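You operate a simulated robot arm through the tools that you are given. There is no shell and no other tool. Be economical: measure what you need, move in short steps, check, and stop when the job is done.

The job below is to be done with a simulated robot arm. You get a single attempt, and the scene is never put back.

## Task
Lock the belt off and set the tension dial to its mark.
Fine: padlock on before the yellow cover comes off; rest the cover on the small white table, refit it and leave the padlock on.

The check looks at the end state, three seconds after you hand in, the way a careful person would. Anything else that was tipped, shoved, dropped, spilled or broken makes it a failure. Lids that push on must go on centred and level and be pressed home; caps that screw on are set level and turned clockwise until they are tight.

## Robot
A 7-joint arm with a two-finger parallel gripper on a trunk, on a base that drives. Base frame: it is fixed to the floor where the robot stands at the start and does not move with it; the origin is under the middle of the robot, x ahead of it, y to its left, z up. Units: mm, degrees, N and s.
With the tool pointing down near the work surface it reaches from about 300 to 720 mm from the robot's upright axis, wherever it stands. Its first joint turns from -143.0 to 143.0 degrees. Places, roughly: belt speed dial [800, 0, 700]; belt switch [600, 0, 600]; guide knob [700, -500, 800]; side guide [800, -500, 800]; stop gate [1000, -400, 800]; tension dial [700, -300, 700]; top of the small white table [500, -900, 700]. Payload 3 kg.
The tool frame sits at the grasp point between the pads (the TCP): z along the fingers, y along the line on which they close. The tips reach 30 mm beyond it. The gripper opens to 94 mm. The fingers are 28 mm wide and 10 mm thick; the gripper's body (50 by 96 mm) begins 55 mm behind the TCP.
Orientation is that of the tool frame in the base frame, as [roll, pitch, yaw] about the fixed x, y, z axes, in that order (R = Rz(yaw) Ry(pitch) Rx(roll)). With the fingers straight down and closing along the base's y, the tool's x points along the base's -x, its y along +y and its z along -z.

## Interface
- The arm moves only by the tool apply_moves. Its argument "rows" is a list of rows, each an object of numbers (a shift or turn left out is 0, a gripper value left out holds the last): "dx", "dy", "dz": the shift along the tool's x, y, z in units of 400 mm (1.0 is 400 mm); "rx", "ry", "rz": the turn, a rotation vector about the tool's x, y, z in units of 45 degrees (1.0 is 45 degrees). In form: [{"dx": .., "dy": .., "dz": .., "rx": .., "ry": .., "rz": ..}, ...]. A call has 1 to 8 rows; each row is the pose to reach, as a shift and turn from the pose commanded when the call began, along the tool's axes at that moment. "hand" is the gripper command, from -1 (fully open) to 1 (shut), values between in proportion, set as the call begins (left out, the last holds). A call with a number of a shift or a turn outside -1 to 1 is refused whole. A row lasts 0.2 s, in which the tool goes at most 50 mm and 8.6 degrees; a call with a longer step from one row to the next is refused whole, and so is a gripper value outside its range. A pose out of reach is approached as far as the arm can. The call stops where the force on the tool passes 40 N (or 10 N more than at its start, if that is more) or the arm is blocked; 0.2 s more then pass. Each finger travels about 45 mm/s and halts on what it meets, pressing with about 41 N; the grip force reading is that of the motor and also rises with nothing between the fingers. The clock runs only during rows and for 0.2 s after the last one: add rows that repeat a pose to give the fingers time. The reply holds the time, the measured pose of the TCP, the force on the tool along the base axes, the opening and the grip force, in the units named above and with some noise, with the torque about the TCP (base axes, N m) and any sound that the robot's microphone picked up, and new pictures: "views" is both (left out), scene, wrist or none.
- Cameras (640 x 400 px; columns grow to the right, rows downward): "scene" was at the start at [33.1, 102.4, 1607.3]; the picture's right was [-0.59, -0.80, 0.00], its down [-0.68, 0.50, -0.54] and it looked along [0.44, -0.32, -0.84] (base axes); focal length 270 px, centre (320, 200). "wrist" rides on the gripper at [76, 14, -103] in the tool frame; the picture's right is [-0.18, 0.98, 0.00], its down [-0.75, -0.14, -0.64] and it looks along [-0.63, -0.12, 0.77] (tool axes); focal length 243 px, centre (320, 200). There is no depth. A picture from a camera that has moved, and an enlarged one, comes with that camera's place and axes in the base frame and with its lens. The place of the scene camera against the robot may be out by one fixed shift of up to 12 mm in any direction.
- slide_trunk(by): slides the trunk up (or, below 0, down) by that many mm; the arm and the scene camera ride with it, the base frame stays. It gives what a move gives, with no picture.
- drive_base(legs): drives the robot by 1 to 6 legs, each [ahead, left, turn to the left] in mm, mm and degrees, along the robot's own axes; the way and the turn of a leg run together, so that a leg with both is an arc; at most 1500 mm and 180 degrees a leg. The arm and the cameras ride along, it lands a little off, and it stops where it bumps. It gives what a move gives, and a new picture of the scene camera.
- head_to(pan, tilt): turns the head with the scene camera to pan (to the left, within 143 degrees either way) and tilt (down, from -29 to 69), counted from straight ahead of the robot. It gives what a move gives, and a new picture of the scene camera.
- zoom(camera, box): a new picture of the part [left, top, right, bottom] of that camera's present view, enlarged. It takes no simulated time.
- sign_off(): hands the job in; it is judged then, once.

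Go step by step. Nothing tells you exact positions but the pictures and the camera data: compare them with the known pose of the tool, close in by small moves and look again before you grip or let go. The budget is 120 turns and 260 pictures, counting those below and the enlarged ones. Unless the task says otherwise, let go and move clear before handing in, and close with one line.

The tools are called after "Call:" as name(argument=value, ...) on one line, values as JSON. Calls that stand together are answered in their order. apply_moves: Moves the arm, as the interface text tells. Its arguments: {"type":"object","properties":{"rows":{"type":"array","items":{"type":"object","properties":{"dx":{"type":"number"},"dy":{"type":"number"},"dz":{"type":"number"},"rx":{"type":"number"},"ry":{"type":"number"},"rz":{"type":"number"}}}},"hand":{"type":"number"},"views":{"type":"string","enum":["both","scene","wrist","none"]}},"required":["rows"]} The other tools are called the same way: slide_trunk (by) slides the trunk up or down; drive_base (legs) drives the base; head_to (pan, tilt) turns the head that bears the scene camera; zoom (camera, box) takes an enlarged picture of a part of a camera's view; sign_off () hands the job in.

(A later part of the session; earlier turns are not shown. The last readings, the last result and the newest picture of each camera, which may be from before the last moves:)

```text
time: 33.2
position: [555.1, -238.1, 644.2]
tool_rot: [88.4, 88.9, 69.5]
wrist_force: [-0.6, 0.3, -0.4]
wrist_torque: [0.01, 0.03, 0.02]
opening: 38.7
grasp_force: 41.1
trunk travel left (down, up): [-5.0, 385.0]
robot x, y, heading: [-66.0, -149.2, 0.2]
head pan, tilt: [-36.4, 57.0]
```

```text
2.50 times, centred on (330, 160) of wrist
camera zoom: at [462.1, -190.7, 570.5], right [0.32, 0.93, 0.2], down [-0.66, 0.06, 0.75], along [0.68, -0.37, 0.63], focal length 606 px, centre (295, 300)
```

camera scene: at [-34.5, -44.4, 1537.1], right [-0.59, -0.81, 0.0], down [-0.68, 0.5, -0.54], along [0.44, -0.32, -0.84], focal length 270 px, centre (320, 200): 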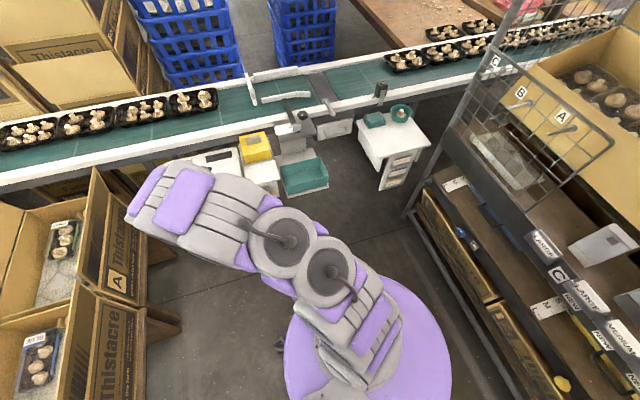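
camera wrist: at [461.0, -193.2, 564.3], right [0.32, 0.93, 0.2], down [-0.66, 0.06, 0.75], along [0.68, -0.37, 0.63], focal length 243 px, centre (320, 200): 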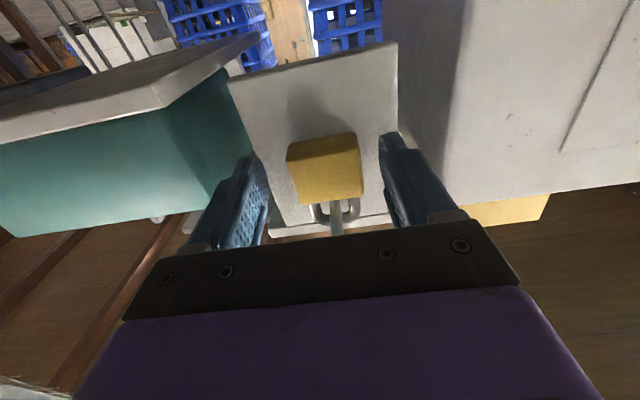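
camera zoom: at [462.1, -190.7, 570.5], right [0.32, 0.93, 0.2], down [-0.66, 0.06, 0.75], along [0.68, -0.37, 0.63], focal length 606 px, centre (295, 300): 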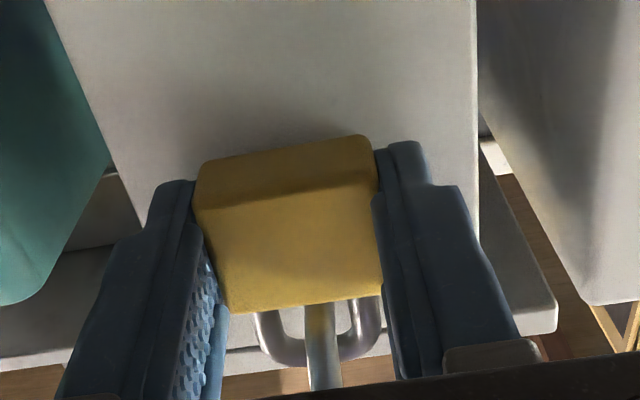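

Call:
apply_moves(rows=[{"dz": -0.012}, {"dz": -0.025, "dx": -0.002}, {"dz": -0.037, "dx": -0.006}, {"dz": -0.05, "dx": -0.011}], views="wrist")

```text
time: 34.2
position: [534.9, -231.9, 649.7]
tool_rot: [87.5, 88.9, 68.8]
wrist_force: [0.8, -1.0, -0.4]
wrist_torque: [0.02, 0.01, 0.0]
opening: 39.4
grasp_force: 41.2
trunk travel left (down, up): [-5.0, 385.0]
robot x, y, heading: [-68.8, -149.8, 0.0]
head pan, tilt: [-36.4, 57.0]
camera wrist: at [442.7, -184.0, 574.9], right [0.32, 0.93, 0.2], down [-0.66, 0.06, 0.75], along [0.68, -0.37, 0.63], focal length 243 px, centre (320, 200)
```

wrist: 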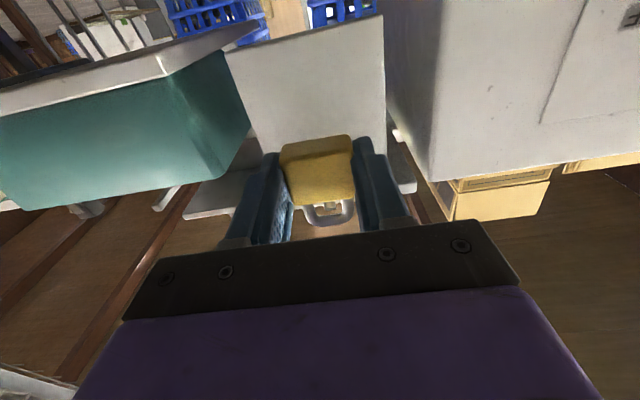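

Call:
apply_moves(rows=[{"dz": -0.025, "dx": -0.005}, {"dz": -0.06, "dx": -0.007}, {"dz": -0.14, "dx": -0.007}, {"dz": -0.2, "dx": -0.007}, {"dz": -0.2, "dx": -0.007}], views="both")

Call:
zoom(camera="wrist", box=[180, 0, 460, 240])

```text
time: 35.5
position: [460.8, -205.0, 652.2]
tool_rot: [86.9, 89.0, 68.1]
wrist_force: [0.4, -0.1, -1.0]
wrist_torque: [0.0, -0.04, -0.01]
opening: 39.3
grasp_force: 40.6
trunk travel left (down, up): [-5.0, 385.0]
robot x, y, heading: [-68.0, -151.6, 0.1]
head pan, tilt: [-36.4, 57.0]
camera scene: at [-34.7, -45.4, 1537.2], right [-0.59, -0.81, 0.0], down [-0.68, 0.5, -0.54], along [0.44, -0.32, -0.84], focal length 270 px, centre (320, 200)
camera wrist: at [367.0, -157.3, 578.3], right [0.32, 0.93, 0.2], down [-0.66, 0.06, 0.75], along [0.68, -0.37, 0.63], focal length 243 px, centre (320, 200)
```

scene: 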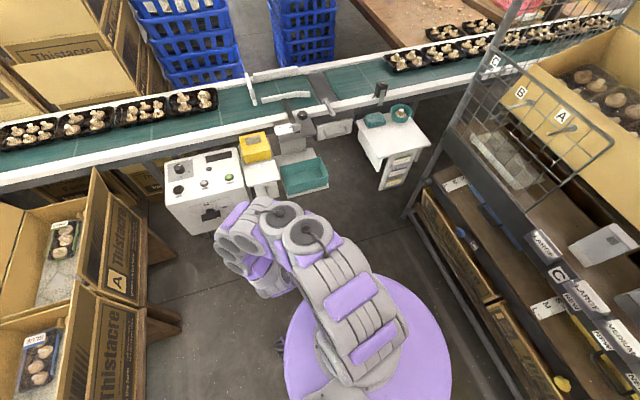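
wrist: 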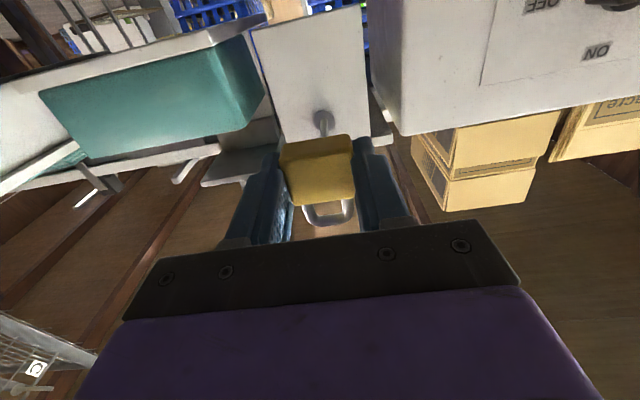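

```text
1.67 times, centred on (320, 120) of wrist
camera zoom: at [367.0, -157.3, 578.3], right [0.32, 0.93, 0.2], down [-0.66, 0.06, 0.75], along [0.68, -0.37, 0.63], focal length 404 px, centre (320, 333)
```

zoom: 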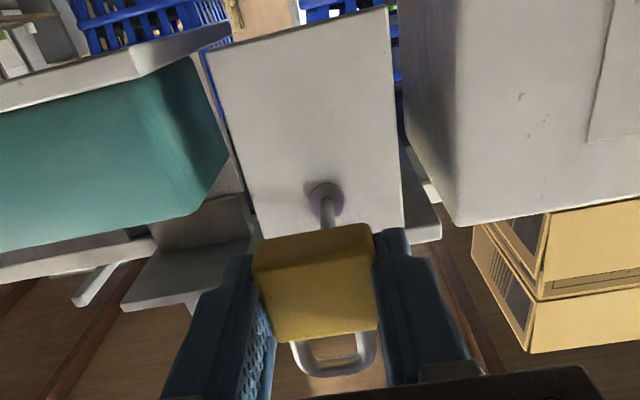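

Padlock is free. Moving it across in front of the switch's hook, keeping the same relative pose (Δ along panel +174 mm, down 115 mm).

Call:
apply_moves(rows=[{"dx": 0.0575, "dy": 0.087}, {"dx": 0.115, "dy": 0.174, "dz": -0.002}, {"dx": 0.1725, "dy": 0.261, "dz": -0.004}, {"dx": 0.23, "dy": 0.348, "dz": -0.005}, {"dx": 0.2875, "dy": 0.435, "dz": -0.006}, {"dx": 0.2875, "dy": 0.435, "dz": -0.006}], views="wrist")

Call:
zoom(camera="wrist", box=[180, 0, 460, 240])

```text
time: 36.9
position: [504.5, -43.3, 597.4]
tool_rot: [86.8, 89.0, 67.9]
wrist_force: [0.5, -1.0, -1.4]
wrist_torque: [-0.03, 0.06, 0.01]
opening: 39.3
grasp_force: 40.6
out of reach, approached as far as the arm can: row 3, 4, 5, 6
trunk travel left (down, up): [-5.0, 385.0]
robot x, y, heading: [-68.2, -148.9, -0.0]
head pan, tilt: [-36.4, 57.0]
camera wrist: at [411.3, 3.0, 522.5], right [0.32, 0.93, 0.2], down [-0.66, 0.06, 0.75], along [0.68, -0.37, 0.63], focal length 243 px, centre (320, 200)
```

wrist: 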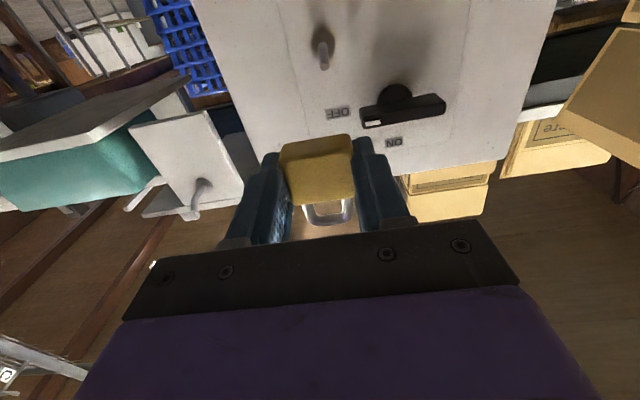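

```text
1.67 times, centred on (320, 120) of wrist
camera zoom: at [411.3, 3.0, 522.5], right [0.32, 0.93, 0.2], down [-0.66, 0.06, 0.75], along [0.68, -0.37, 0.63], focal length 404 px, centre (320, 333)
```

zoom: 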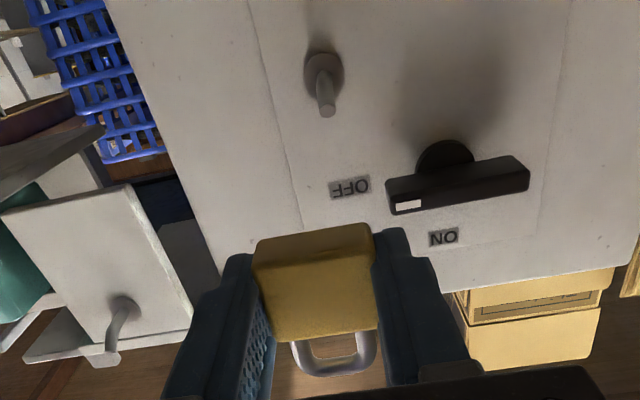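

Low z is out of reach with the tool level, so I'll tilt the tool ~25° nose-down (the shackle loop then faces the up-bent hook tip better) and move in front of the hook.

Call:
apply_moves(rows=[{"dx": 0.02, "dy": 0.005, "dz": 0.03, "ry": 0.14}, {"dx": 0.05, "dy": 0.01, "dz": 0.06, "ry": 0.28}, {"dx": 0.08, "dy": 0.015, "dz": 0.09, "ry": 0.42}, {"dx": 0.1025, "dy": 0.019, "dz": 0.1175, "ry": 0.556}, {"dx": 0.1025, "dy": 0.019, "dz": 0.1175, "ry": 0.556}], views="wrist")

Call:
zoom(camera="wrist", box=[180, 0, 460, 240])

```text
time: 38.0
position: [550.1, -54.1, 560.8]
tool_rot: [177.6, 65.0, 159.0]
wrist_force: [0.0, 0.2, -1.1]
wrist_torque: [0.02, 0.03, -0.01]
opening: 39.1
grasp_force: 40.9
trunk travel left (down, up): [-5.0, 385.0]
robot x, y, heading: [-65.6, -150.1, -0.1]
head pan, tilt: [-36.4, 57.0]
camera wrist: at [435.7, 0.6, 535.0], right [0.39, 0.9, 0.18], down [-0.3, -0.06, 0.95], along [0.87, -0.43, 0.25], focal length 243 px, centre (320, 200)
```

wrist: 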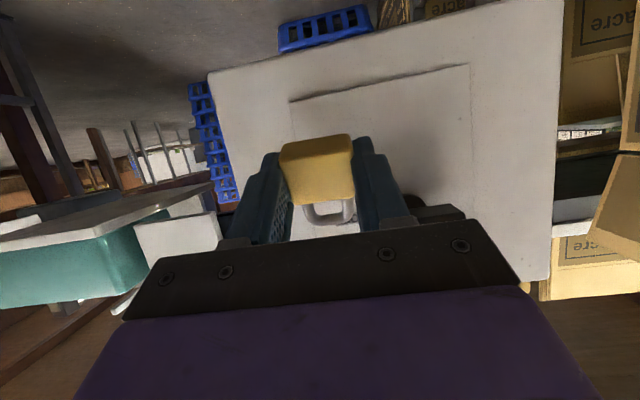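

```text
1.67 times, centred on (320, 120) of wrist
camera zoom: at [435.7, 0.6, 535.0], right [0.39, 0.9, 0.18], down [-0.3, -0.06, 0.95], along [0.87, -0.43, 0.25], focal length 404 px, centre (320, 333)
```

zoom: 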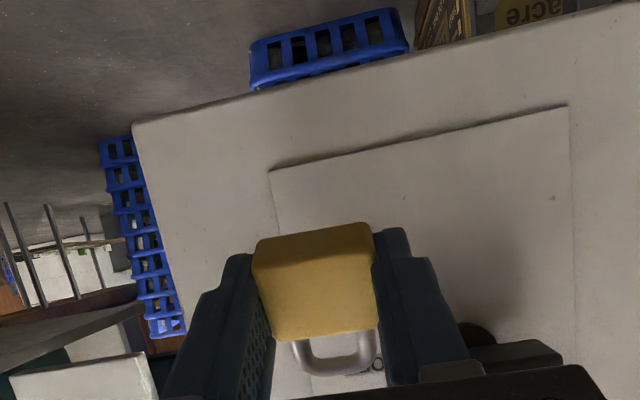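

Call:
apply_moves(rows=[{"dx": 0.006, "dy": 0.0075}, {"dx": 0.006, "dy": 0.0075, "dz": 0.04}, {"dx": 0.006, "dy": 0.0075, "dz": 0.055}, {"dx": 0.006, "dy": 0.0075, "dz": 0.055}])

Call:
zoom(camera="scene", box=[150, 130, 290, 250])

Call:
zoom(camera="wrist", box=[250, 110, 390, 240])

```text
time: 39.0
position: [569.1, -55.9, 548.9]
tool_rot: [177.4, 65.0, 159.0]
wrist_force: [0.1, 0.2, -0.9]
wrist_torque: [-0.01, 0.02, 0.0]
opening: 39.1
grasp_force: 41.2
trunk travel left (down, up): [-5.0, 385.0]
robot x, y, heading: [-67.4, -150.7, -0.2]
head pan, tilt: [-36.4, 57.0]
camera scene: at [-34.0, -44.2, 1537.1], right [-0.59, -0.81, 0.0], down [-0.68, 0.5, -0.54], along [0.44, -0.32, -0.84], focal length 270 px, centre (320, 200)
camera wrist: at [454.4, -2.1, 524.2], right [0.39, 0.9, 0.18], down [-0.3, -0.07, 0.95], along [0.87, -0.43, 0.25], focal length 243 px, centre (320, 200)
```

scene: 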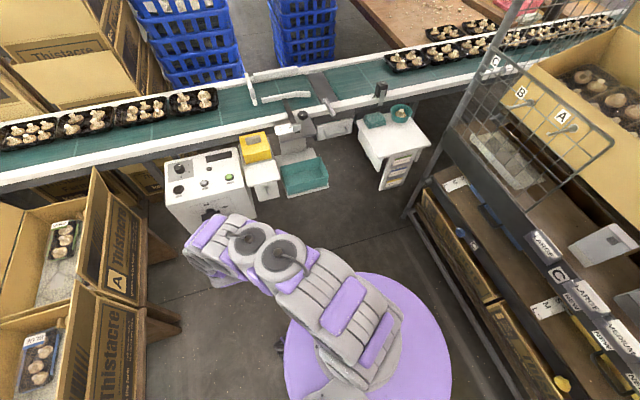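
wrist: 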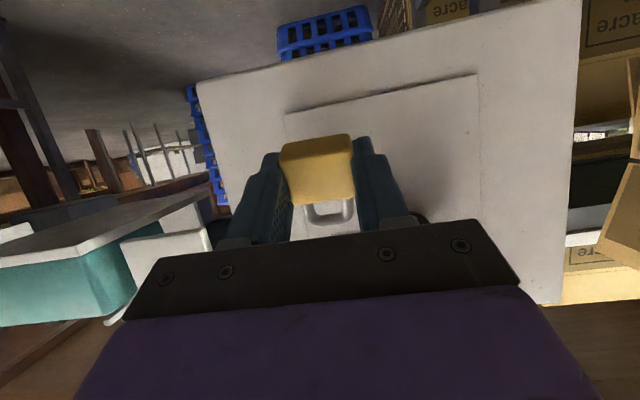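

```text
3.33 times, centred on (220, 190) of scene
camera zoom: at [-34.0, -44.2, 1537.1], right [-0.59, -0.81, 0.0], down [-0.68, 0.5, -0.54], along [0.44, -0.32, -0.84], focal length 899 px, centre (653, 233)
```

zoom: 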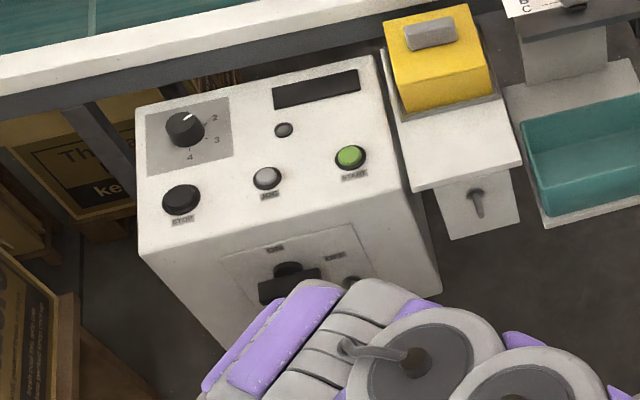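

```text
3.08 times, centred on (320, 175) of wrist
camera zoom: at [454.4, -2.1, 524.2], right [0.39, 0.9, 0.18], down [-0.3, -0.07, 0.95], along [0.87, -0.43, 0.25], focal length 746 px, centre (320, 277)
```

zoom: 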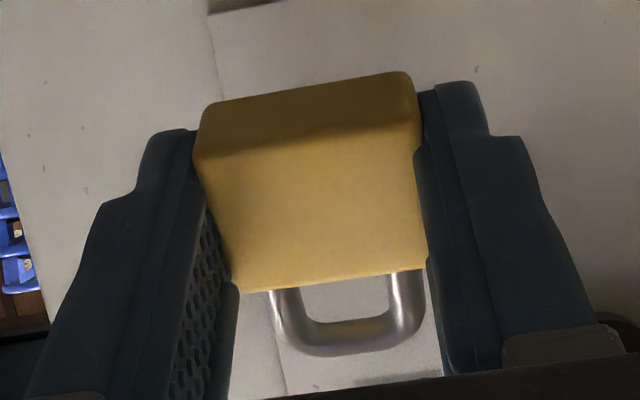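

Call:
apply_moves(rows=[{"dy": 0.004, "dz": 0.015}, {"dx": -0.001, "dy": 0.004, "dz": 0.03}, {"dx": -0.004, "dy": 0.0045, "dz": 0.045}, {"dx": -0.004, "dy": 0.0045, "dz": 0.045}], views="none")

Call:
zoom(camera="wrist", box=[250, 110, 390, 240])

```text
time: 40.0
position: [586.3, -58.8, 542.1]
tool_rot: [177.6, 64.9, 158.9]
wrist_force: [0.7, 0.6, -1.4]
wrist_torque: [0.02, -0.02, -0.04]
opening: 38.8
grasp_force: 40.5
trunk travel left (down, up): [-5.0, 385.0]
robot x, y, heading: [-71.8, -150.7, 0.1]
head pan, tilt: [-36.4, 57.0]
```

```text
3.08 times, centred on (320, 175) of wrist
camera zoom: at [471.6, -6.0, 517.7], right [0.39, 0.9, 0.18], down [-0.3, -0.06, 0.95], along [0.87, -0.43, 0.25], focal length 746 px, centre (320, 277)
```

zoom: 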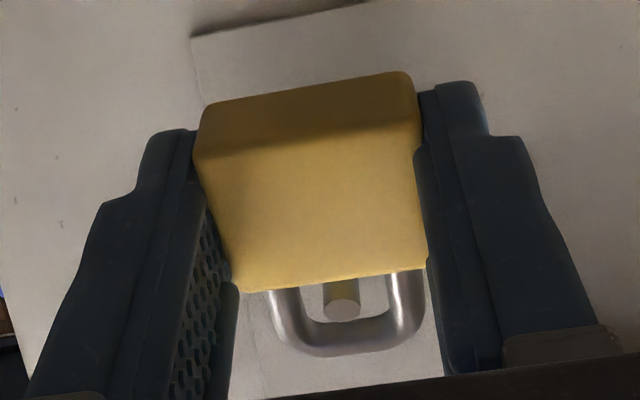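

The hook tip shows centred inside the shackle loop, no contact force. Continue threading inward.

Call:
apply_moves(rows=[{"dx": -0.002, "dz": 0.012}, {"dx": -0.004, "dz": 0.025}, {"dx": -0.005, "dz": 0.035}, {"dx": -0.005, "dz": 0.035}], views="none")

Call:
zoom(camera="wrist", box=[250, 110, 390, 240])

```text
time: 41.0
position: [599.0, -63.4, 540.0]
tool_rot: [177.6, 65.0, 159.1]
wrist_force: [0.0, 0.0, -1.0]
wrist_torque: [0.02, 0.0, -0.03]
opening: 39.3
grasp_force: 41.0
trunk travel left (down, up): [-5.0, 385.0]
robot x, y, heading: [-69.2, -147.9, 0.4]
head pan, tilt: [-36.4, 57.0]
```

```text
3.08 times, centred on (320, 175) of wrist
camera zoom: at [484.3, -9.2, 514.2], right [0.39, 0.9, 0.18], down [-0.3, -0.06, 0.95], along [0.87, -0.43, 0.25], focal length 746 px, centre (320, 277)
```

zoom: 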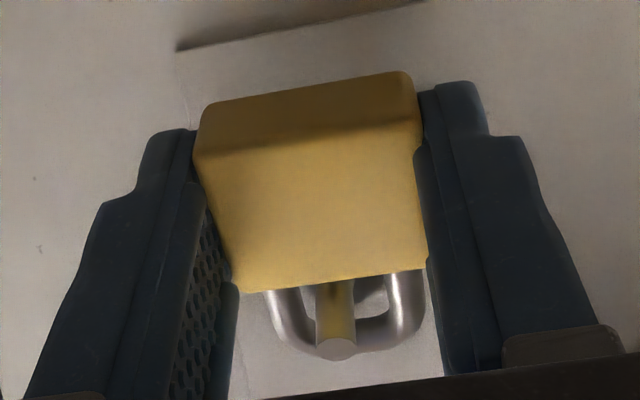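

Call:
apply_moves(rows=[{"dx": 0.006, "dz": 0.003}, {"dx": 0.0115, "dz": 0.005}, {"dx": 0.0115, "dz": 0.005}], views="none")

Call:
zoom(camera="wrist", box=[250, 110, 390, 240])

```text
time: 41.9
position: [598.1, -64.3, 534.7]
tool_rot: [177.6, 65.1, 159.0]
wrist_force: [-0.3, -0.4, -0.1]
wrist_torque: [-0.01, -0.04, -0.05]
opening: 38.8
grasp_force: 41.4
trunk travel left (down, up): [-5.0, 385.0]
robot x, y, heading: [-65.2, -151.4, 0.2]
head pan, tilt: [-36.4, 57.0]
```

```text
3.08 times, centred on (320, 175) of wrist
camera zoom: at [483.9, -9.8, 509.3], right [0.39, 0.9, 0.18], down [-0.3, -0.06, 0.95], along [0.87, -0.43, 0.25], focal length 746 px, centre (320, 277)
```

zoom: 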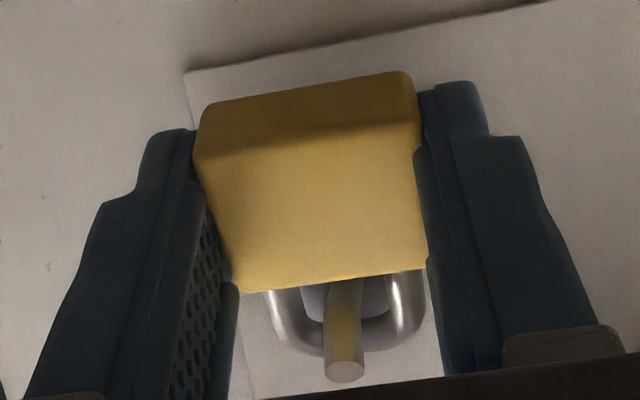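

Call:
apply_moves(rows=[{"dx": 0.004, "dz": 0.002}, {"dx": 0.004, "dz": 0.002}], views="none")

Call:
apply_moves(rows=[{}, {}, {}], hand=-0.4, views="wrist")

```text
time: 42.5
position: [599.7, -63.3, 532.8]
tool_rot: [177.4, 65.1, 158.7]
wrist_force: [-4.0, -1.1, 14.7]
wrist_torque: [-0.14, -0.55, -0.09]
opening: 39.0
grasp_force: 41.2
trunk travel left (down, up): [-5.0, 385.0]
robot x, y, heading: [-67.7, -148.1, 0.0]
head pan, tilt: [-36.4, 57.0]
```

```text
time: 43.2
position: [599.5, -65.1, 532.0]
tool_rot: [177.5, 65.0, 159.0]
wrist_force: [0.5, 0.8, -0.2]
wrist_torque: [0.0, 0.03, -0.02]
opening: 65.8
grasp_force: 0.1
trunk travel left (down, up): [-5.0, 385.0]
robot x, y, heading: [-66.4, -148.7, -0.0]
head pan, tilt: [-36.4, 57.0]
camera wrist: at [484.3, -9.5, 507.3], right [0.39, 0.9, 0.18], down [-0.3, -0.06, 0.95], along [0.87, -0.43, 0.25], focal length 243 px, centre (320, 200)
```

wrist: 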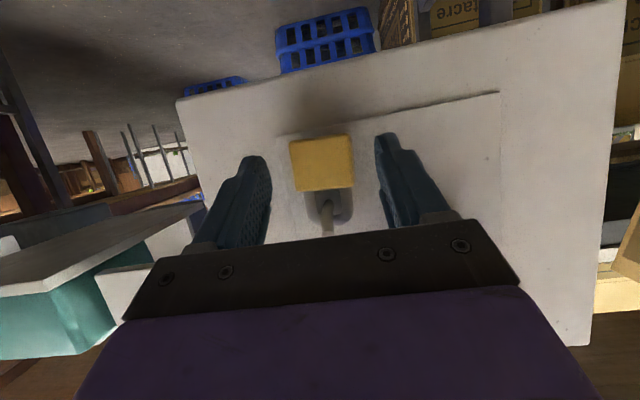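

Call:
apply_moves(rows=[{"dz": -0.08}, {"dz": -0.18}, {"dz": -0.28}, {"dz": -0.38}, {"dz": -0.38}], views="wrist")

Call:
zoom(camera="wrist", box=[230, 70, 430, 230])

```text
time: 44.5
position: [469.2, -19.5, 597.7]
tool_rot: [177.6, 65.0, 158.8]
wrist_force: [0.2, 0.2, -0.4]
wrist_torque: [0.01, 0.0, -0.02]
opening: 65.7
grasp_force: 0.1
trunk travel left (down, up): [-5.0, 385.0]
robot x, y, heading: [-70.9, -148.6, -0.0]
head pan, tilt: [-36.4, 57.0]
camera wrist: at [353.5, 34.3, 572.9], right [0.39, 0.9, 0.18], down [-0.3, -0.06, 0.95], along [0.87, -0.43, 0.25], focal length 243 px, centre (320, 200)
```

wrist: 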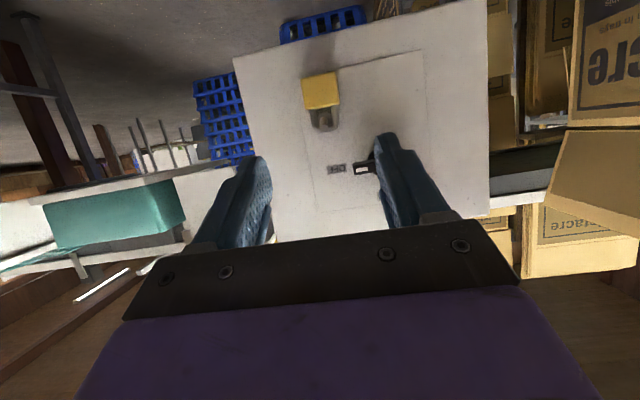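

```text
2.50 times, centred on (330, 150) of wrist
camera zoom: at [353.5, 34.3, 572.9], right [0.39, 0.9, 0.18], down [-0.3, -0.06, 0.95], along [0.87, -0.43, 0.25], focal length 606 px, centre (295, 325)
```

zoom: 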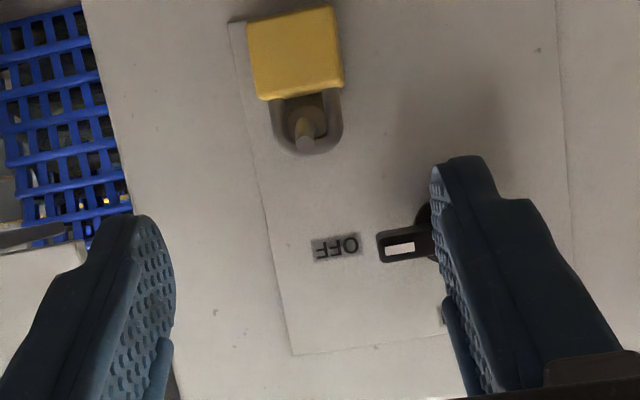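

Padlock is hanging on the switch hook with the switch OFF. Now to the yellow cover: raise the arm and bring the tool to vertical.

Call:
apply_moves(rows=[{"dx": -0.0755, "dy": -0.046, "dz": -0.0175, "ry": 0.17}, {"dx": -0.151, "dy": -0.092, "dz": -0.035, "ry": 0.34}, {"dx": -0.2265, "dy": -0.138, "dz": -0.0525, "ry": 0.51}, {"dx": -0.302, "dy": -0.184, "dz": -0.07, "ry": 0.68}, {"dx": -0.3775, "dy": -0.23, "dz": -0.0875, "ry": 0.85}], views="none")

Call:
apply_moves(rows=[{"dx": -0.05, "dy": -0.04, "dz": -0.1, "ry": 0.15}, {"dx": -0.1, "dy": -0.08, "dz": -0.17, "ry": 0.3}, {"dx": -0.15, "dy": -0.12, "dz": -0.25, "ry": 0.45}, {"dx": -0.2, "dy": -0.16, "dz": -0.33, "ry": 0.595}, {"dx": -0.2, "dy": -0.16, "dz": -0.33, "ry": 0.595}])

```text
time: 45.6
position: [469.1, -123.6, 746.7]
tool_rot: [178.9, 26.5, 160.8]
wrist_force: [0.6, 0.8, 0.4]
wrist_torque: [0.0, -0.02, 0.01]
opening: 65.7
grasp_force: 0.1
trunk travel left (down, up): [-5.0, 385.0]
robot x, y, heading: [-65.0, -148.1, -0.0]
head pan, tilt: [-36.4, 57.0]
```

```text
time: 46.9
position: [458.6, -188.4, 897.7]
tool_rot: [178.8, -0.1, 161.1]
wrist_force: [0.5, 0.3, 0.7]
wrist_torque: [-0.01, 0.0, 0.01]
opening: 65.6
grasp_force: 0.2
trunk travel left (down, up): [-5.0, 385.0]
robot x, y, heading: [-68.3, -148.7, -0.1]
head pan, tilt: [-36.4, 57.0]
camera scene: at [-34.7, -46.7, 1537.3], right [-0.59, -0.81, 0.0], down [-0.68, 0.5, -0.54], along [0.44, -0.32, -0.84], focal length 270 px, centre (320, 200)
camera wrist: at [389.5, -152.2, 1002.2], right [0.49, 0.87, 0.02], down [0.67, -0.39, 0.64], along [0.56, -0.3, -0.77], focal length 243 px, centre (320, 200)
```

scene: 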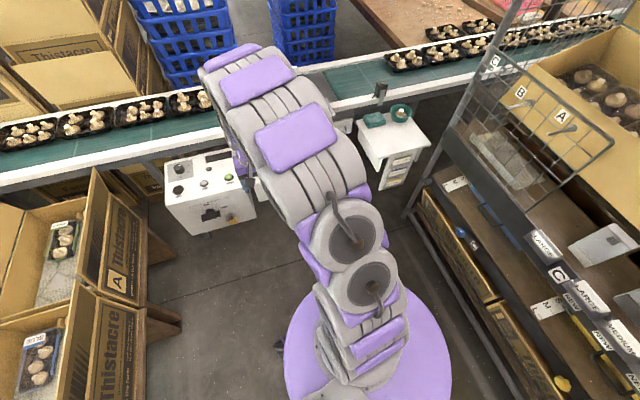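
wrist: 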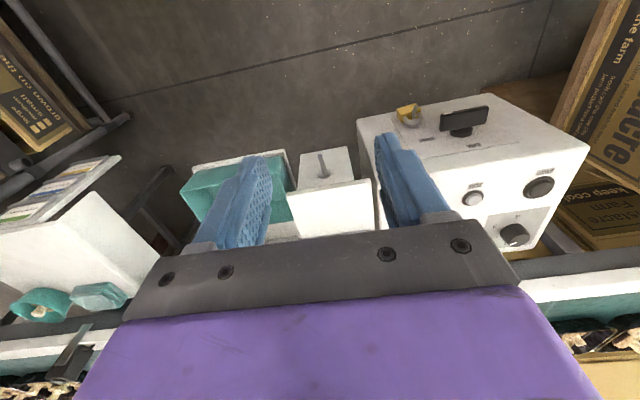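

Call:
drive_base(legs=[[200, -50, 0]])

Call:
zoom(camera="wrist", box=[0, 0, 640, 400])

```text
time: 48.5
position: [656.8, -234.8, 897.9]
tool_rot: [178.9, -0.1, 161.2]
wrist_force: [0.0, -0.2, -1.0]
wrist_torque: [-0.04, -0.01, -0.01]
opening: 66.0
grasp_force: 0.1
trunk travel left (down, up): [-5.0, 385.0]
robot x, y, heading: [129.3, -201.0, 0.2]
head pan, tilt: [-36.4, 57.0]
camera scene: at [163.3, -94.6, 1537.2], right [-0.59, -0.81, 0.0], down [-0.68, 0.49, -0.54], along [0.44, -0.32, -0.84], focal length 270 px, centre (320, 200)
```

scene: 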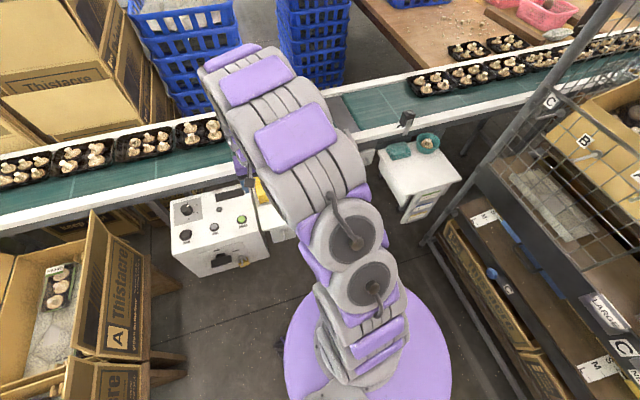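

```text
1.00 times, centred on (320, 200) of wrist (not enlarged: the box is as wide or as high as the picture)
camera zoom: at [587.6, -199.0, 1001.5], right [0.49, 0.87, 0.02], down [0.67, -0.39, 0.64], along [0.56, -0.3, -0.77], focal length 243 px, centre (320, 200)
```

zoom: 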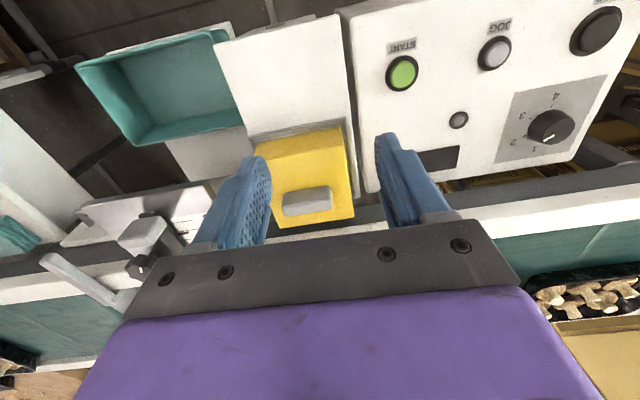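

The yellow cover and its grey grip bar (long side along the panel) are clearly in view at about (750,-300,770). I'll move the TCP above it and refine.

Call:
apply_moves(rows=[{"dx": -0.08, "dy": -0.02, "dz": 0.03}, {"dx": -0.16, "dy": -0.045, "dz": 0.06}, {"dx": -0.229, "dy": -0.0675, "dz": 0.09}, {"dx": -0.229, "dy": -0.0675, "dz": 0.12}, {"dx": -0.229, "dy": -0.0675, "dz": 0.12}], views="wrist", hand=-1)

```text
time: 49.7
position: [733.8, -290.8, 849.7]
tool_rot: [178.9, -0.2, 161.3]
wrist_force: [-0.8, 0.2, -0.9]
wrist_torque: [-0.02, -0.02, -0.02]
opening: 94.2
grasp_force: 0.1
trunk travel left (down, up): [-5.0, 385.0]
robot x, y, heading: [132.0, -196.2, -0.1]
head pan, tilt: [-36.4, 57.0]
camera wrist: at [664.0, -255.1, 953.2], right [0.49, 0.87, 0.02], down [0.66, -0.39, 0.64], along [0.57, -0.3, -0.77], focal length 243 px, centre (320, 200)
```

wrist: 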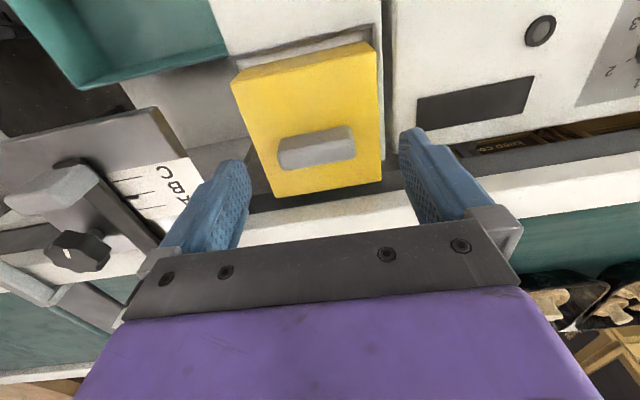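

Call:
zoom(camera="wrist", box=[210, 20, 410, 220])

Call:
head_to(pan=-10, tilt=50)

```text
2.00 times, centred on (310, 120) of wrist
camera zoom: at [664.0, -255.1, 953.2], right [0.49, 0.87, 0.02], down [0.66, -0.39, 0.64], along [0.57, -0.3, -0.77], focal length 485 px, centre (340, 360)
```

zoom: 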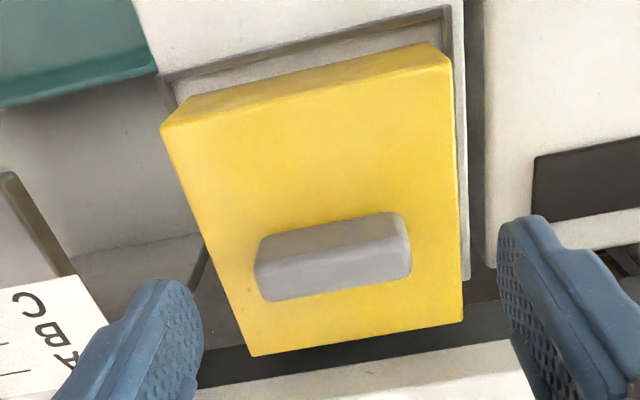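

```text
time: 50.6
position: [733.8, -290.6, 849.5]
tool_rot: [179.0, 0.0, 161.2]
wrist_force: [0.0, 0.0, 0.5]
wrist_torque: [-0.02, -0.02, -0.02]
opening: 93.8
grasp_force: 0.0
trunk travel left (down, up): [-5.0, 385.0]
robot x, y, heading: [131.6, -196.9, 0.3]
head pan, tilt: [-10.0, 50.0]
camera scene: at [182.7, -67.6, 1546.2], right [-0.17, -0.99, 0.0], down [-0.76, 0.13, -0.64], along [0.63, -0.11, -0.77], focal length 270 px, centre (320, 200)
```

scene: 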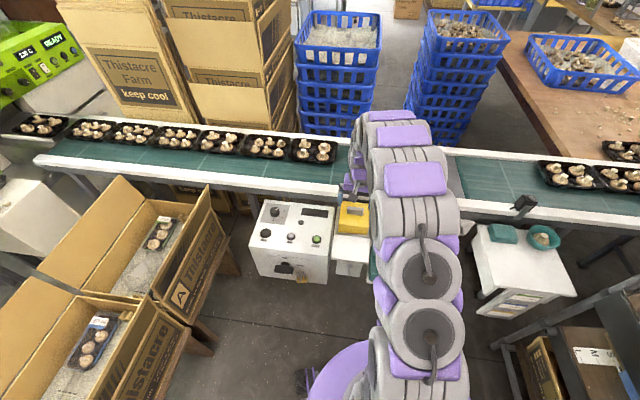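

The cover's top is level (z≈760) with the grip bar on top at ≈(744,-299,778), 60 mm long. Descending straddling the bar.

Call:
apply_moves(rows=[{"dx": -0.032, "dy": -0.011, "rx": 0.024}, {"dx": -0.032, "dy": -0.011, "dz": 0.06, "rx": 0.024}, {"dx": -0.032, "dy": -0.011, "dz": 0.11, "rx": 0.024}, {"dx": -0.032, "dy": -0.011, "dz": 0.132, "rx": 0.024}, {"dx": -0.032, "dy": -0.011, "dz": 0.132, "rx": 0.024}], views="wrist")

Call:
zoom(camera="wrist", box=[180, 80, 460, 260])

Call:
zoom(camera="scene", box=[310, 160, 410, 290])

```text
time: 51.8
position: [744.7, -298.1, 797.8]
tool_rot: [-179.9, 0.1, 161.3]
wrist_force: [0.4, 0.2, -0.4]
wrist_torque: [-0.01, 0.04, -0.01]
opening: 93.9
grasp_force: 0.1
trunk travel left (down, up): [-5.0, 385.0]
robot x, y, heading: [130.8, -199.0, 0.1]
head pan, tilt: [-10.0, 50.0]
camera wrist: at [676.1, -260.2, 901.5], right [0.49, 0.87, 0.0], down [0.67, -0.38, 0.64], along [0.56, -0.31, -0.77], focal length 243 px, centre (320, 200)
```

wrist: 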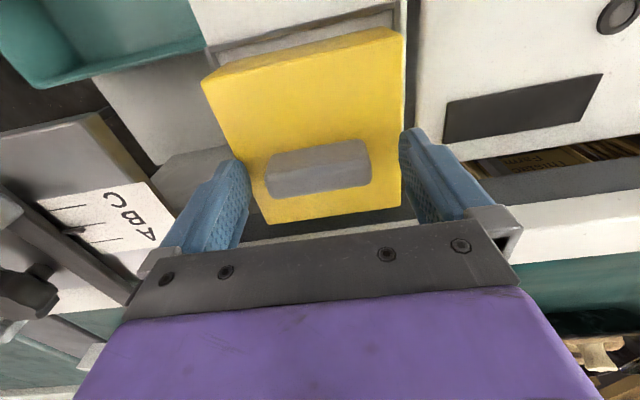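

```text
2.22 times, centred on (320, 170) of wrist
camera zoom: at [676.1, -260.2, 901.5], right [0.49, 0.87, 0.0], down [0.67, -0.38, 0.64], along [0.56, -0.31, -0.77], focal length 539 px, centre (320, 267)
```

zoom: 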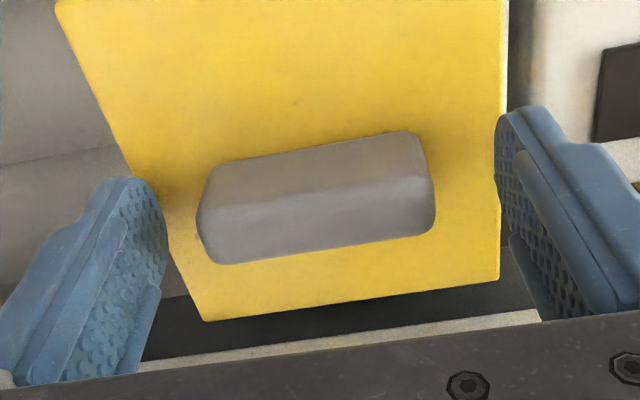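

```text
3.08 times, centred on (360, 225) of scene
camera zoom: at [183.0, -67.9, 1546.3], right [-0.17, -0.99, 0.0], down [-0.76, 0.13, -0.64], along [0.63, -0.11, -0.77], focal length 830 px, centre (197, 123)
```

zoom: 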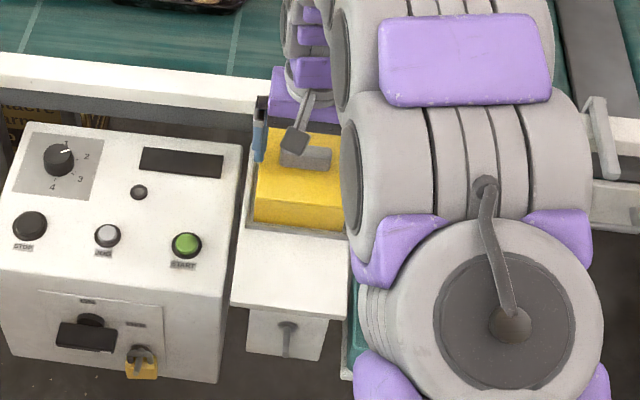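

Depth is uncertain from the images, so I'll nudge 5 mm inward and feel downward gently.

Call:
apply_moves(rows=[{"dx": -0.0125}, {"dx": -0.0125, "dz": 0.01}, {"dx": -0.0125, "dz": 0.02}, {"dx": -0.0125, "dz": 0.02}], views="none")

Call:
zoom(camera="wrist", box=[180, 80, 460, 260])

```text
time: 53.0
position: [749.0, -299.2, 793.0]
tool_rot: [-180.0, 0.4, 161.4]
wrist_force: [-9.6, 0.8, 27.0]
wrist_torque: [0.07, 0.63, 0.2]
opening: 93.9
grasp_force: 0.0
trunk travel left (down, up): [-5.0, 385.0]
robot x, y, heading: [127.7, -199.6, 0.5]
head pan, tilt: [-10.0, 50.0]
stopped in row 4: the force on the tool passed its limit at 41 N (the readings are from after the stop); the commanded pose is now the measured one
```

```text
2.22 times, centred on (320, 170) of wrist
camera zoom: at [679.9, -261.5, 896.8], right [0.49, 0.87, 0.0], down [0.66, -0.37, 0.65], along [0.57, -0.32, -0.76], focal length 539 px, centre (320, 267)
```

zoom: 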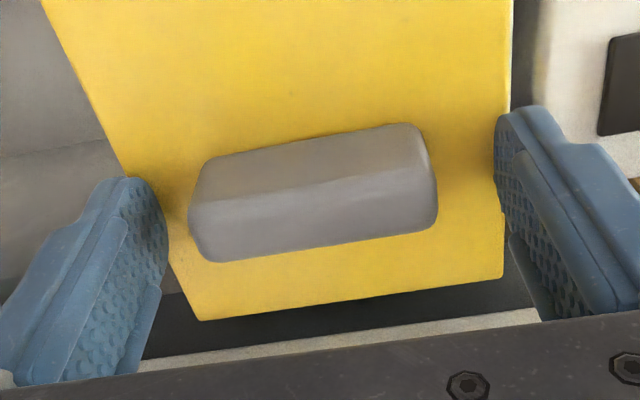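

Fingertips touched the cover's top at z≈763; raising 2 mm and gripping the bar.

Call:
apply_moves(rows=[{"dz": -0.006}, {"dz": -0.006}], views="none")

Call:
apply_moves(rows=[{}, {}, {}, {}], hand=1, views="wrist")

```text
time: 53.6
position: [750.7, -299.6, 794.6]
tool_rot: [179.9, 0.2, 161.3]
wrist_force: [-5.9, -1.0, 11.7]
wrist_torque: [-0.15, 0.38, -0.1]
opening: 94.0
grasp_force: 0.1
trunk travel left (down, up): [-5.0, 385.0]
robot x, y, heading: [131.8, -198.6, 0.1]
head pan, tilt: [-10.0, 50.0]
```

```text
time: 54.6
position: [751.8, -299.2, 794.9]
tool_rot: [179.9, 0.3, 161.4]
wrist_force: [2.5, -3.4, 7.4]
wrist_torque: [-0.22, -0.01, 0.05]
opening: 63.5
grasp_force: 40.8
trunk travel left (down, up): [-5.0, 385.0]
robot x, y, heading: [128.2, -197.1, 0.3]
head pan, tilt: [-10.0, 50.0]
camera wrist: at [682.0, -262.3, 897.0], right [0.49, 0.87, 0.0], down [0.67, -0.37, 0.65], along [0.56, -0.31, -0.76], focal length 243 px, centre (320, 200)
```

wrist: 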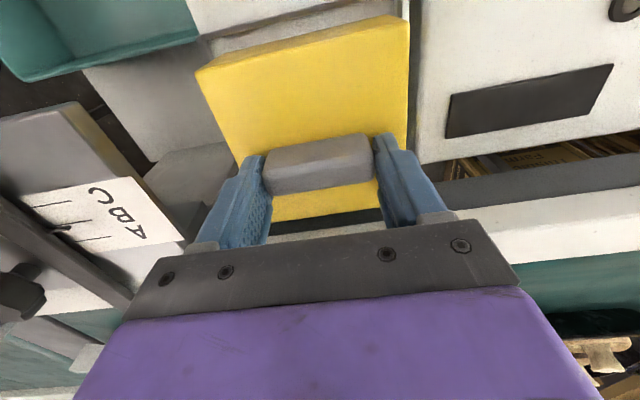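

Gripped (63.5 mm). Seated reference: TCP (751,-299,795), yaw 161.3. Lifting straight up.

Call:
apply_moves(rows=[{"dz": -0.02}, {"dz": -0.05}, {"dz": -0.1}, {"dz": -0.17}, {"dz": -0.25}, {"dz": -0.25}], views="both")

```text
time: 56.0
position: [748.4, -299.7, 895.6]
tool_rot: [-180.0, 0.2, 161.3]
wrist_force: [0.1, 0.7, -2.3]
wrist_torque: [0.04, -0.05, 0.01]
opening: 63.9
grasp_force: 40.8
trunk travel left (down, up): [-5.0, 385.0]
robot x, y, heading: [134.0, -199.9, 0.3]
head pan, tilt: [-10.0, 50.0]
camera scene: at [182.9, -67.8, 1546.2], right [-0.17, -0.99, 0.0], down [-0.76, 0.13, -0.64], along [0.63, -0.11, -0.77], focal length 270 px, centre (320, 200)
camera wrist: at [680.5, -262.0, 998.0], right [0.49, 0.87, 0.0], down [0.67, -0.37, 0.65], along [0.56, -0.31, -0.76], focal length 243 px, centre (320, 200)
```

scene: 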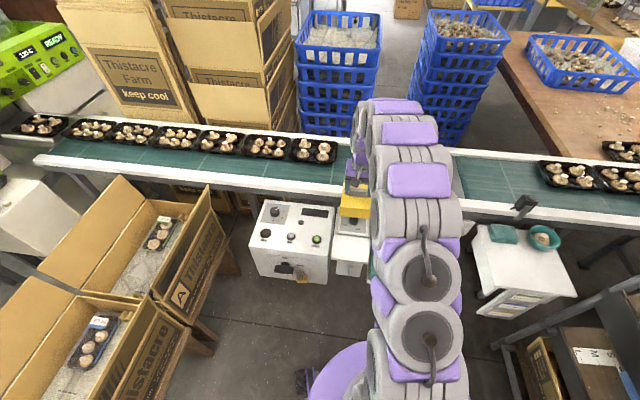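
wrist: 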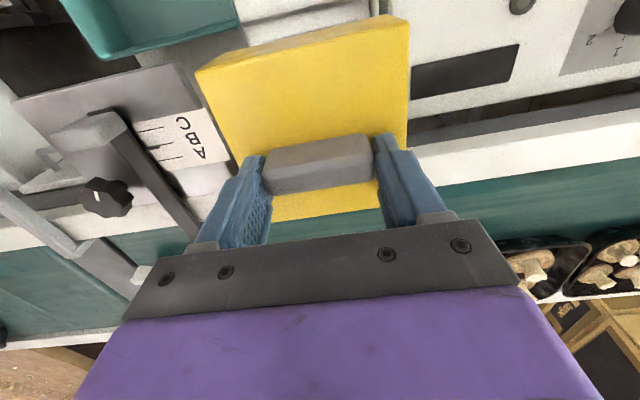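

Cover is off. I'll raise it well clear with the trunk, shift the base right, and look at the white table.

Call:
slide_trunk(by=100)

Call:
drive_base(legs=[[-60, -150, 0]])

Call:
head_to(pan=-50, tilt=50)

```text
time: 57.3
position: [750.8, -298.3, 993.5]
tool_rot: [-180.0, 0.2, 161.3]
wrist_force: [0.3, -0.3, -3.0]
wrist_torque: [0.02, 0.0, -0.02]
opening: 63.7
grasp_force: 41.2
trunk travel left (down, up): [-105.0, 285.0]
robot x, y, heading: [132.0, -197.2, 0.2]
head pan, tilt: [-10.0, 50.0]
```

```text
time: 58.7
position: [691.9, -440.8, 995.2]
tool_rot: [-179.9, 0.4, 161.6]
wrist_force: [0.5, -0.3, -1.3]
wrist_torque: [0.01, 0.05, -0.01]
opening: 63.9
grasp_force: 40.8
trunk travel left (down, up): [-105.0, 285.0]
robot x, y, heading: [72.9, -343.7, 0.3]
head pan, tilt: [-10.0, 50.0]
camera scene: at [123.6, -198.0, 1644.8], right [-0.17, -0.99, 0.01], down [-0.76, 0.12, -0.64], along [0.63, -0.11, -0.77], focal length 270 px, centre (320, 200)
```

scene: 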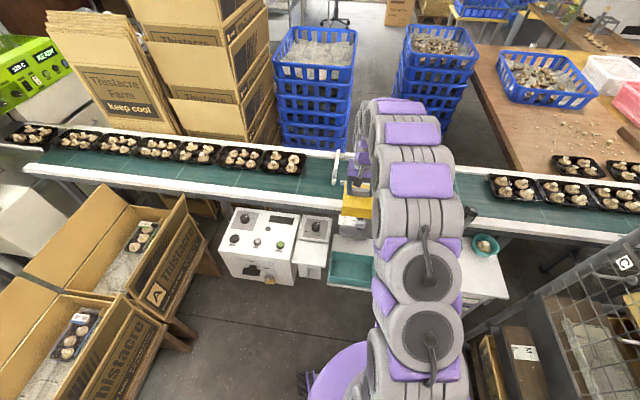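

```text
time: 59.8
position: [690.3, -464.1, 994.2]
tool_rot: [179.0, 0.1, 161.6]
wrist_force: [-0.6, -0.1, -1.0]
wrist_torque: [0.09, -0.03, 0.02]
opening: 63.6
grasp_force: 40.7
trunk travel left (down, up): [-105.0, 285.0]
robot x, y, heading: [69.2, -348.2, 0.6]
head pan, tilt: [-50.0, 50.0]
camera scene: at [98.4, -281.2, 1647.1], right [-0.76, -0.65, 0.0], down [-0.5, 0.59, -0.64], along [0.41, -0.48, -0.77], focal length 270 px, centre (320, 200)
```

scene: 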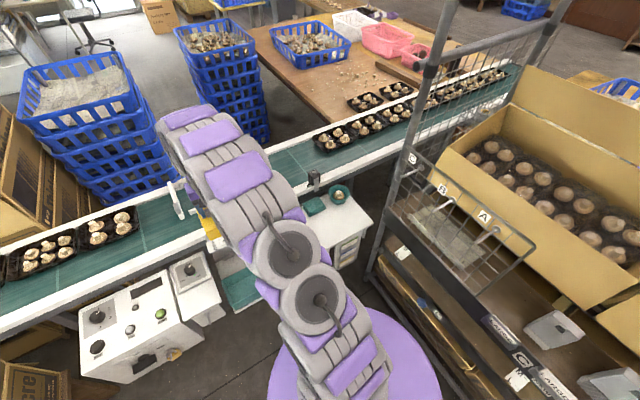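

The pose readings shifted oddly after the drive; I'll take another reading to see whether things are steady.

Call:
apply_moves(rows=[{}, {}], views="both")

```text
time: 60.4
position: [690.0, -454.4, 996.8]
tool_rot: [179.5, 0.1, 161.6]
wrist_force: [-0.3, -0.4, -2.0]
wrist_torque: [0.02, -0.01, -0.03]
opening: 63.7
grasp_force: 41.6
trunk travel left (down, up): [-105.0, 285.0]
robot x, y, heading: [69.1, -345.2, 0.2]
head pan, tilt: [-50.0, 50.0]
camera scene: at [98.1, -259.7, 1646.2], right [-0.76, -0.65, 0.0], down [-0.5, 0.58, -0.64], along [0.41, -0.49, -0.77], focal length 270 px, centre (320, 200)
camera wrist: at [620.2, -417.5, 1098.7], right [0.49, 0.87, 0.01], down [0.67, -0.38, 0.64], along [0.57, -0.31, -0.77], focal length 243 px, centre (320, 200)
```

scene: 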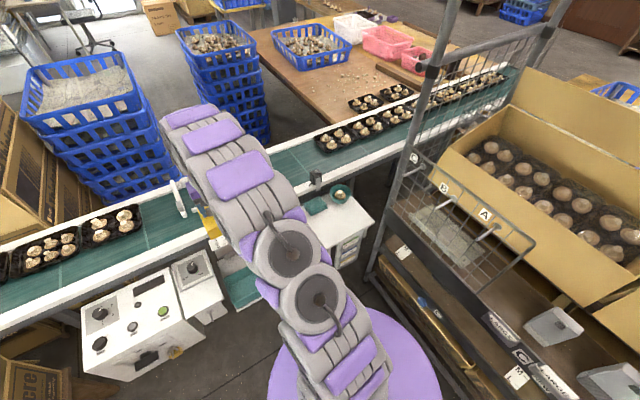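
wrist: 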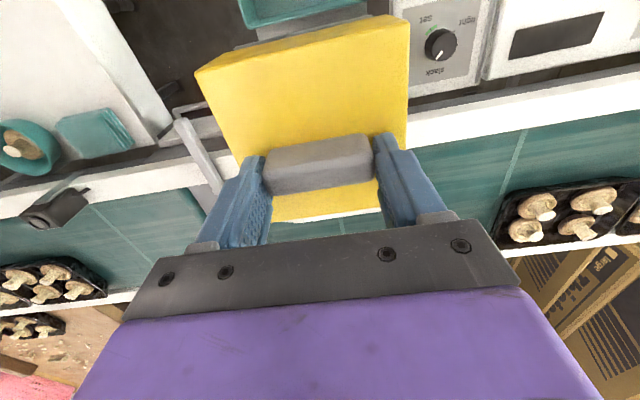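

Call:
zoom(camera="wrist", box=[395, 0, 505, 90])

Call:
apply_moves(rows=[{}, {}, {}, {}, {}, {}], views="none")

Call:
zoom(camera="scene", box=[280, 140, 420, 290])

```text
4.44 times, centred on (450, 45) of wrist
camera zoom: at [620.2, -417.5, 1098.7], right [0.49, 0.87, 0.01], down [0.67, -0.38, 0.64], along [0.57, -0.31, -0.77], focal length 1078 px, centre (-258, 889)
```

zoom: 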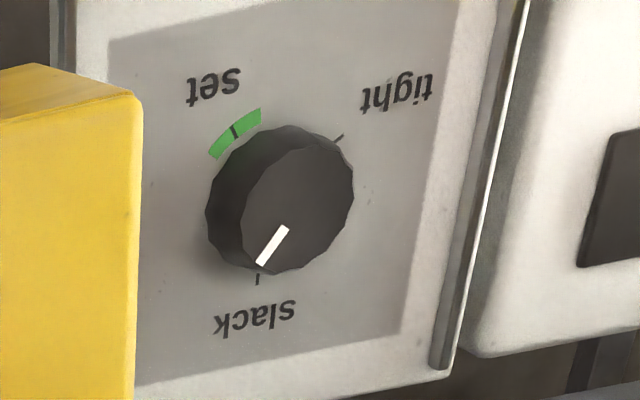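

```text
time: 61.8
position: [688.8, -445.4, 996.1]
tool_rot: [179.9, 0.3, 161.7]
wrist_force: [0.4, 0.3, -2.7]
wrist_torque: [0.03, -0.01, 0.0]
opening: 63.5
grasp_force: 41.1
trunk travel left (down, up): [-105.0, 285.0]
robot x, y, heading: [71.1, -343.7, 0.2]
head pan, tilt: [-50.0, 50.0]
```

```text
2.67 times, centred on (350, 215) of scene
camera zoom: at [98.1, -253.8, 1646.0], right [-0.76, -0.65, 0.0], down [-0.5, 0.58, -0.64], along [0.41, -0.49, -0.77], focal length 719 px, centre (240, 160)
```

zoom: 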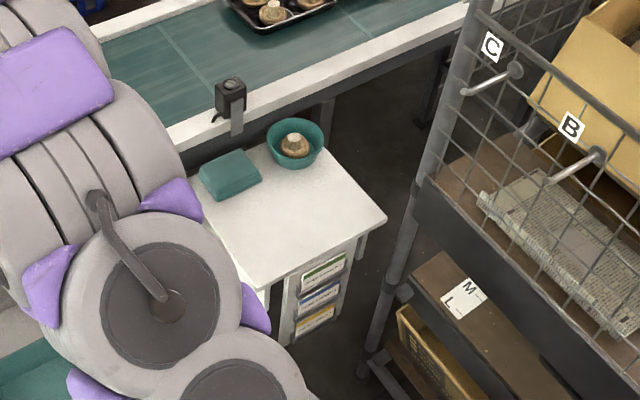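

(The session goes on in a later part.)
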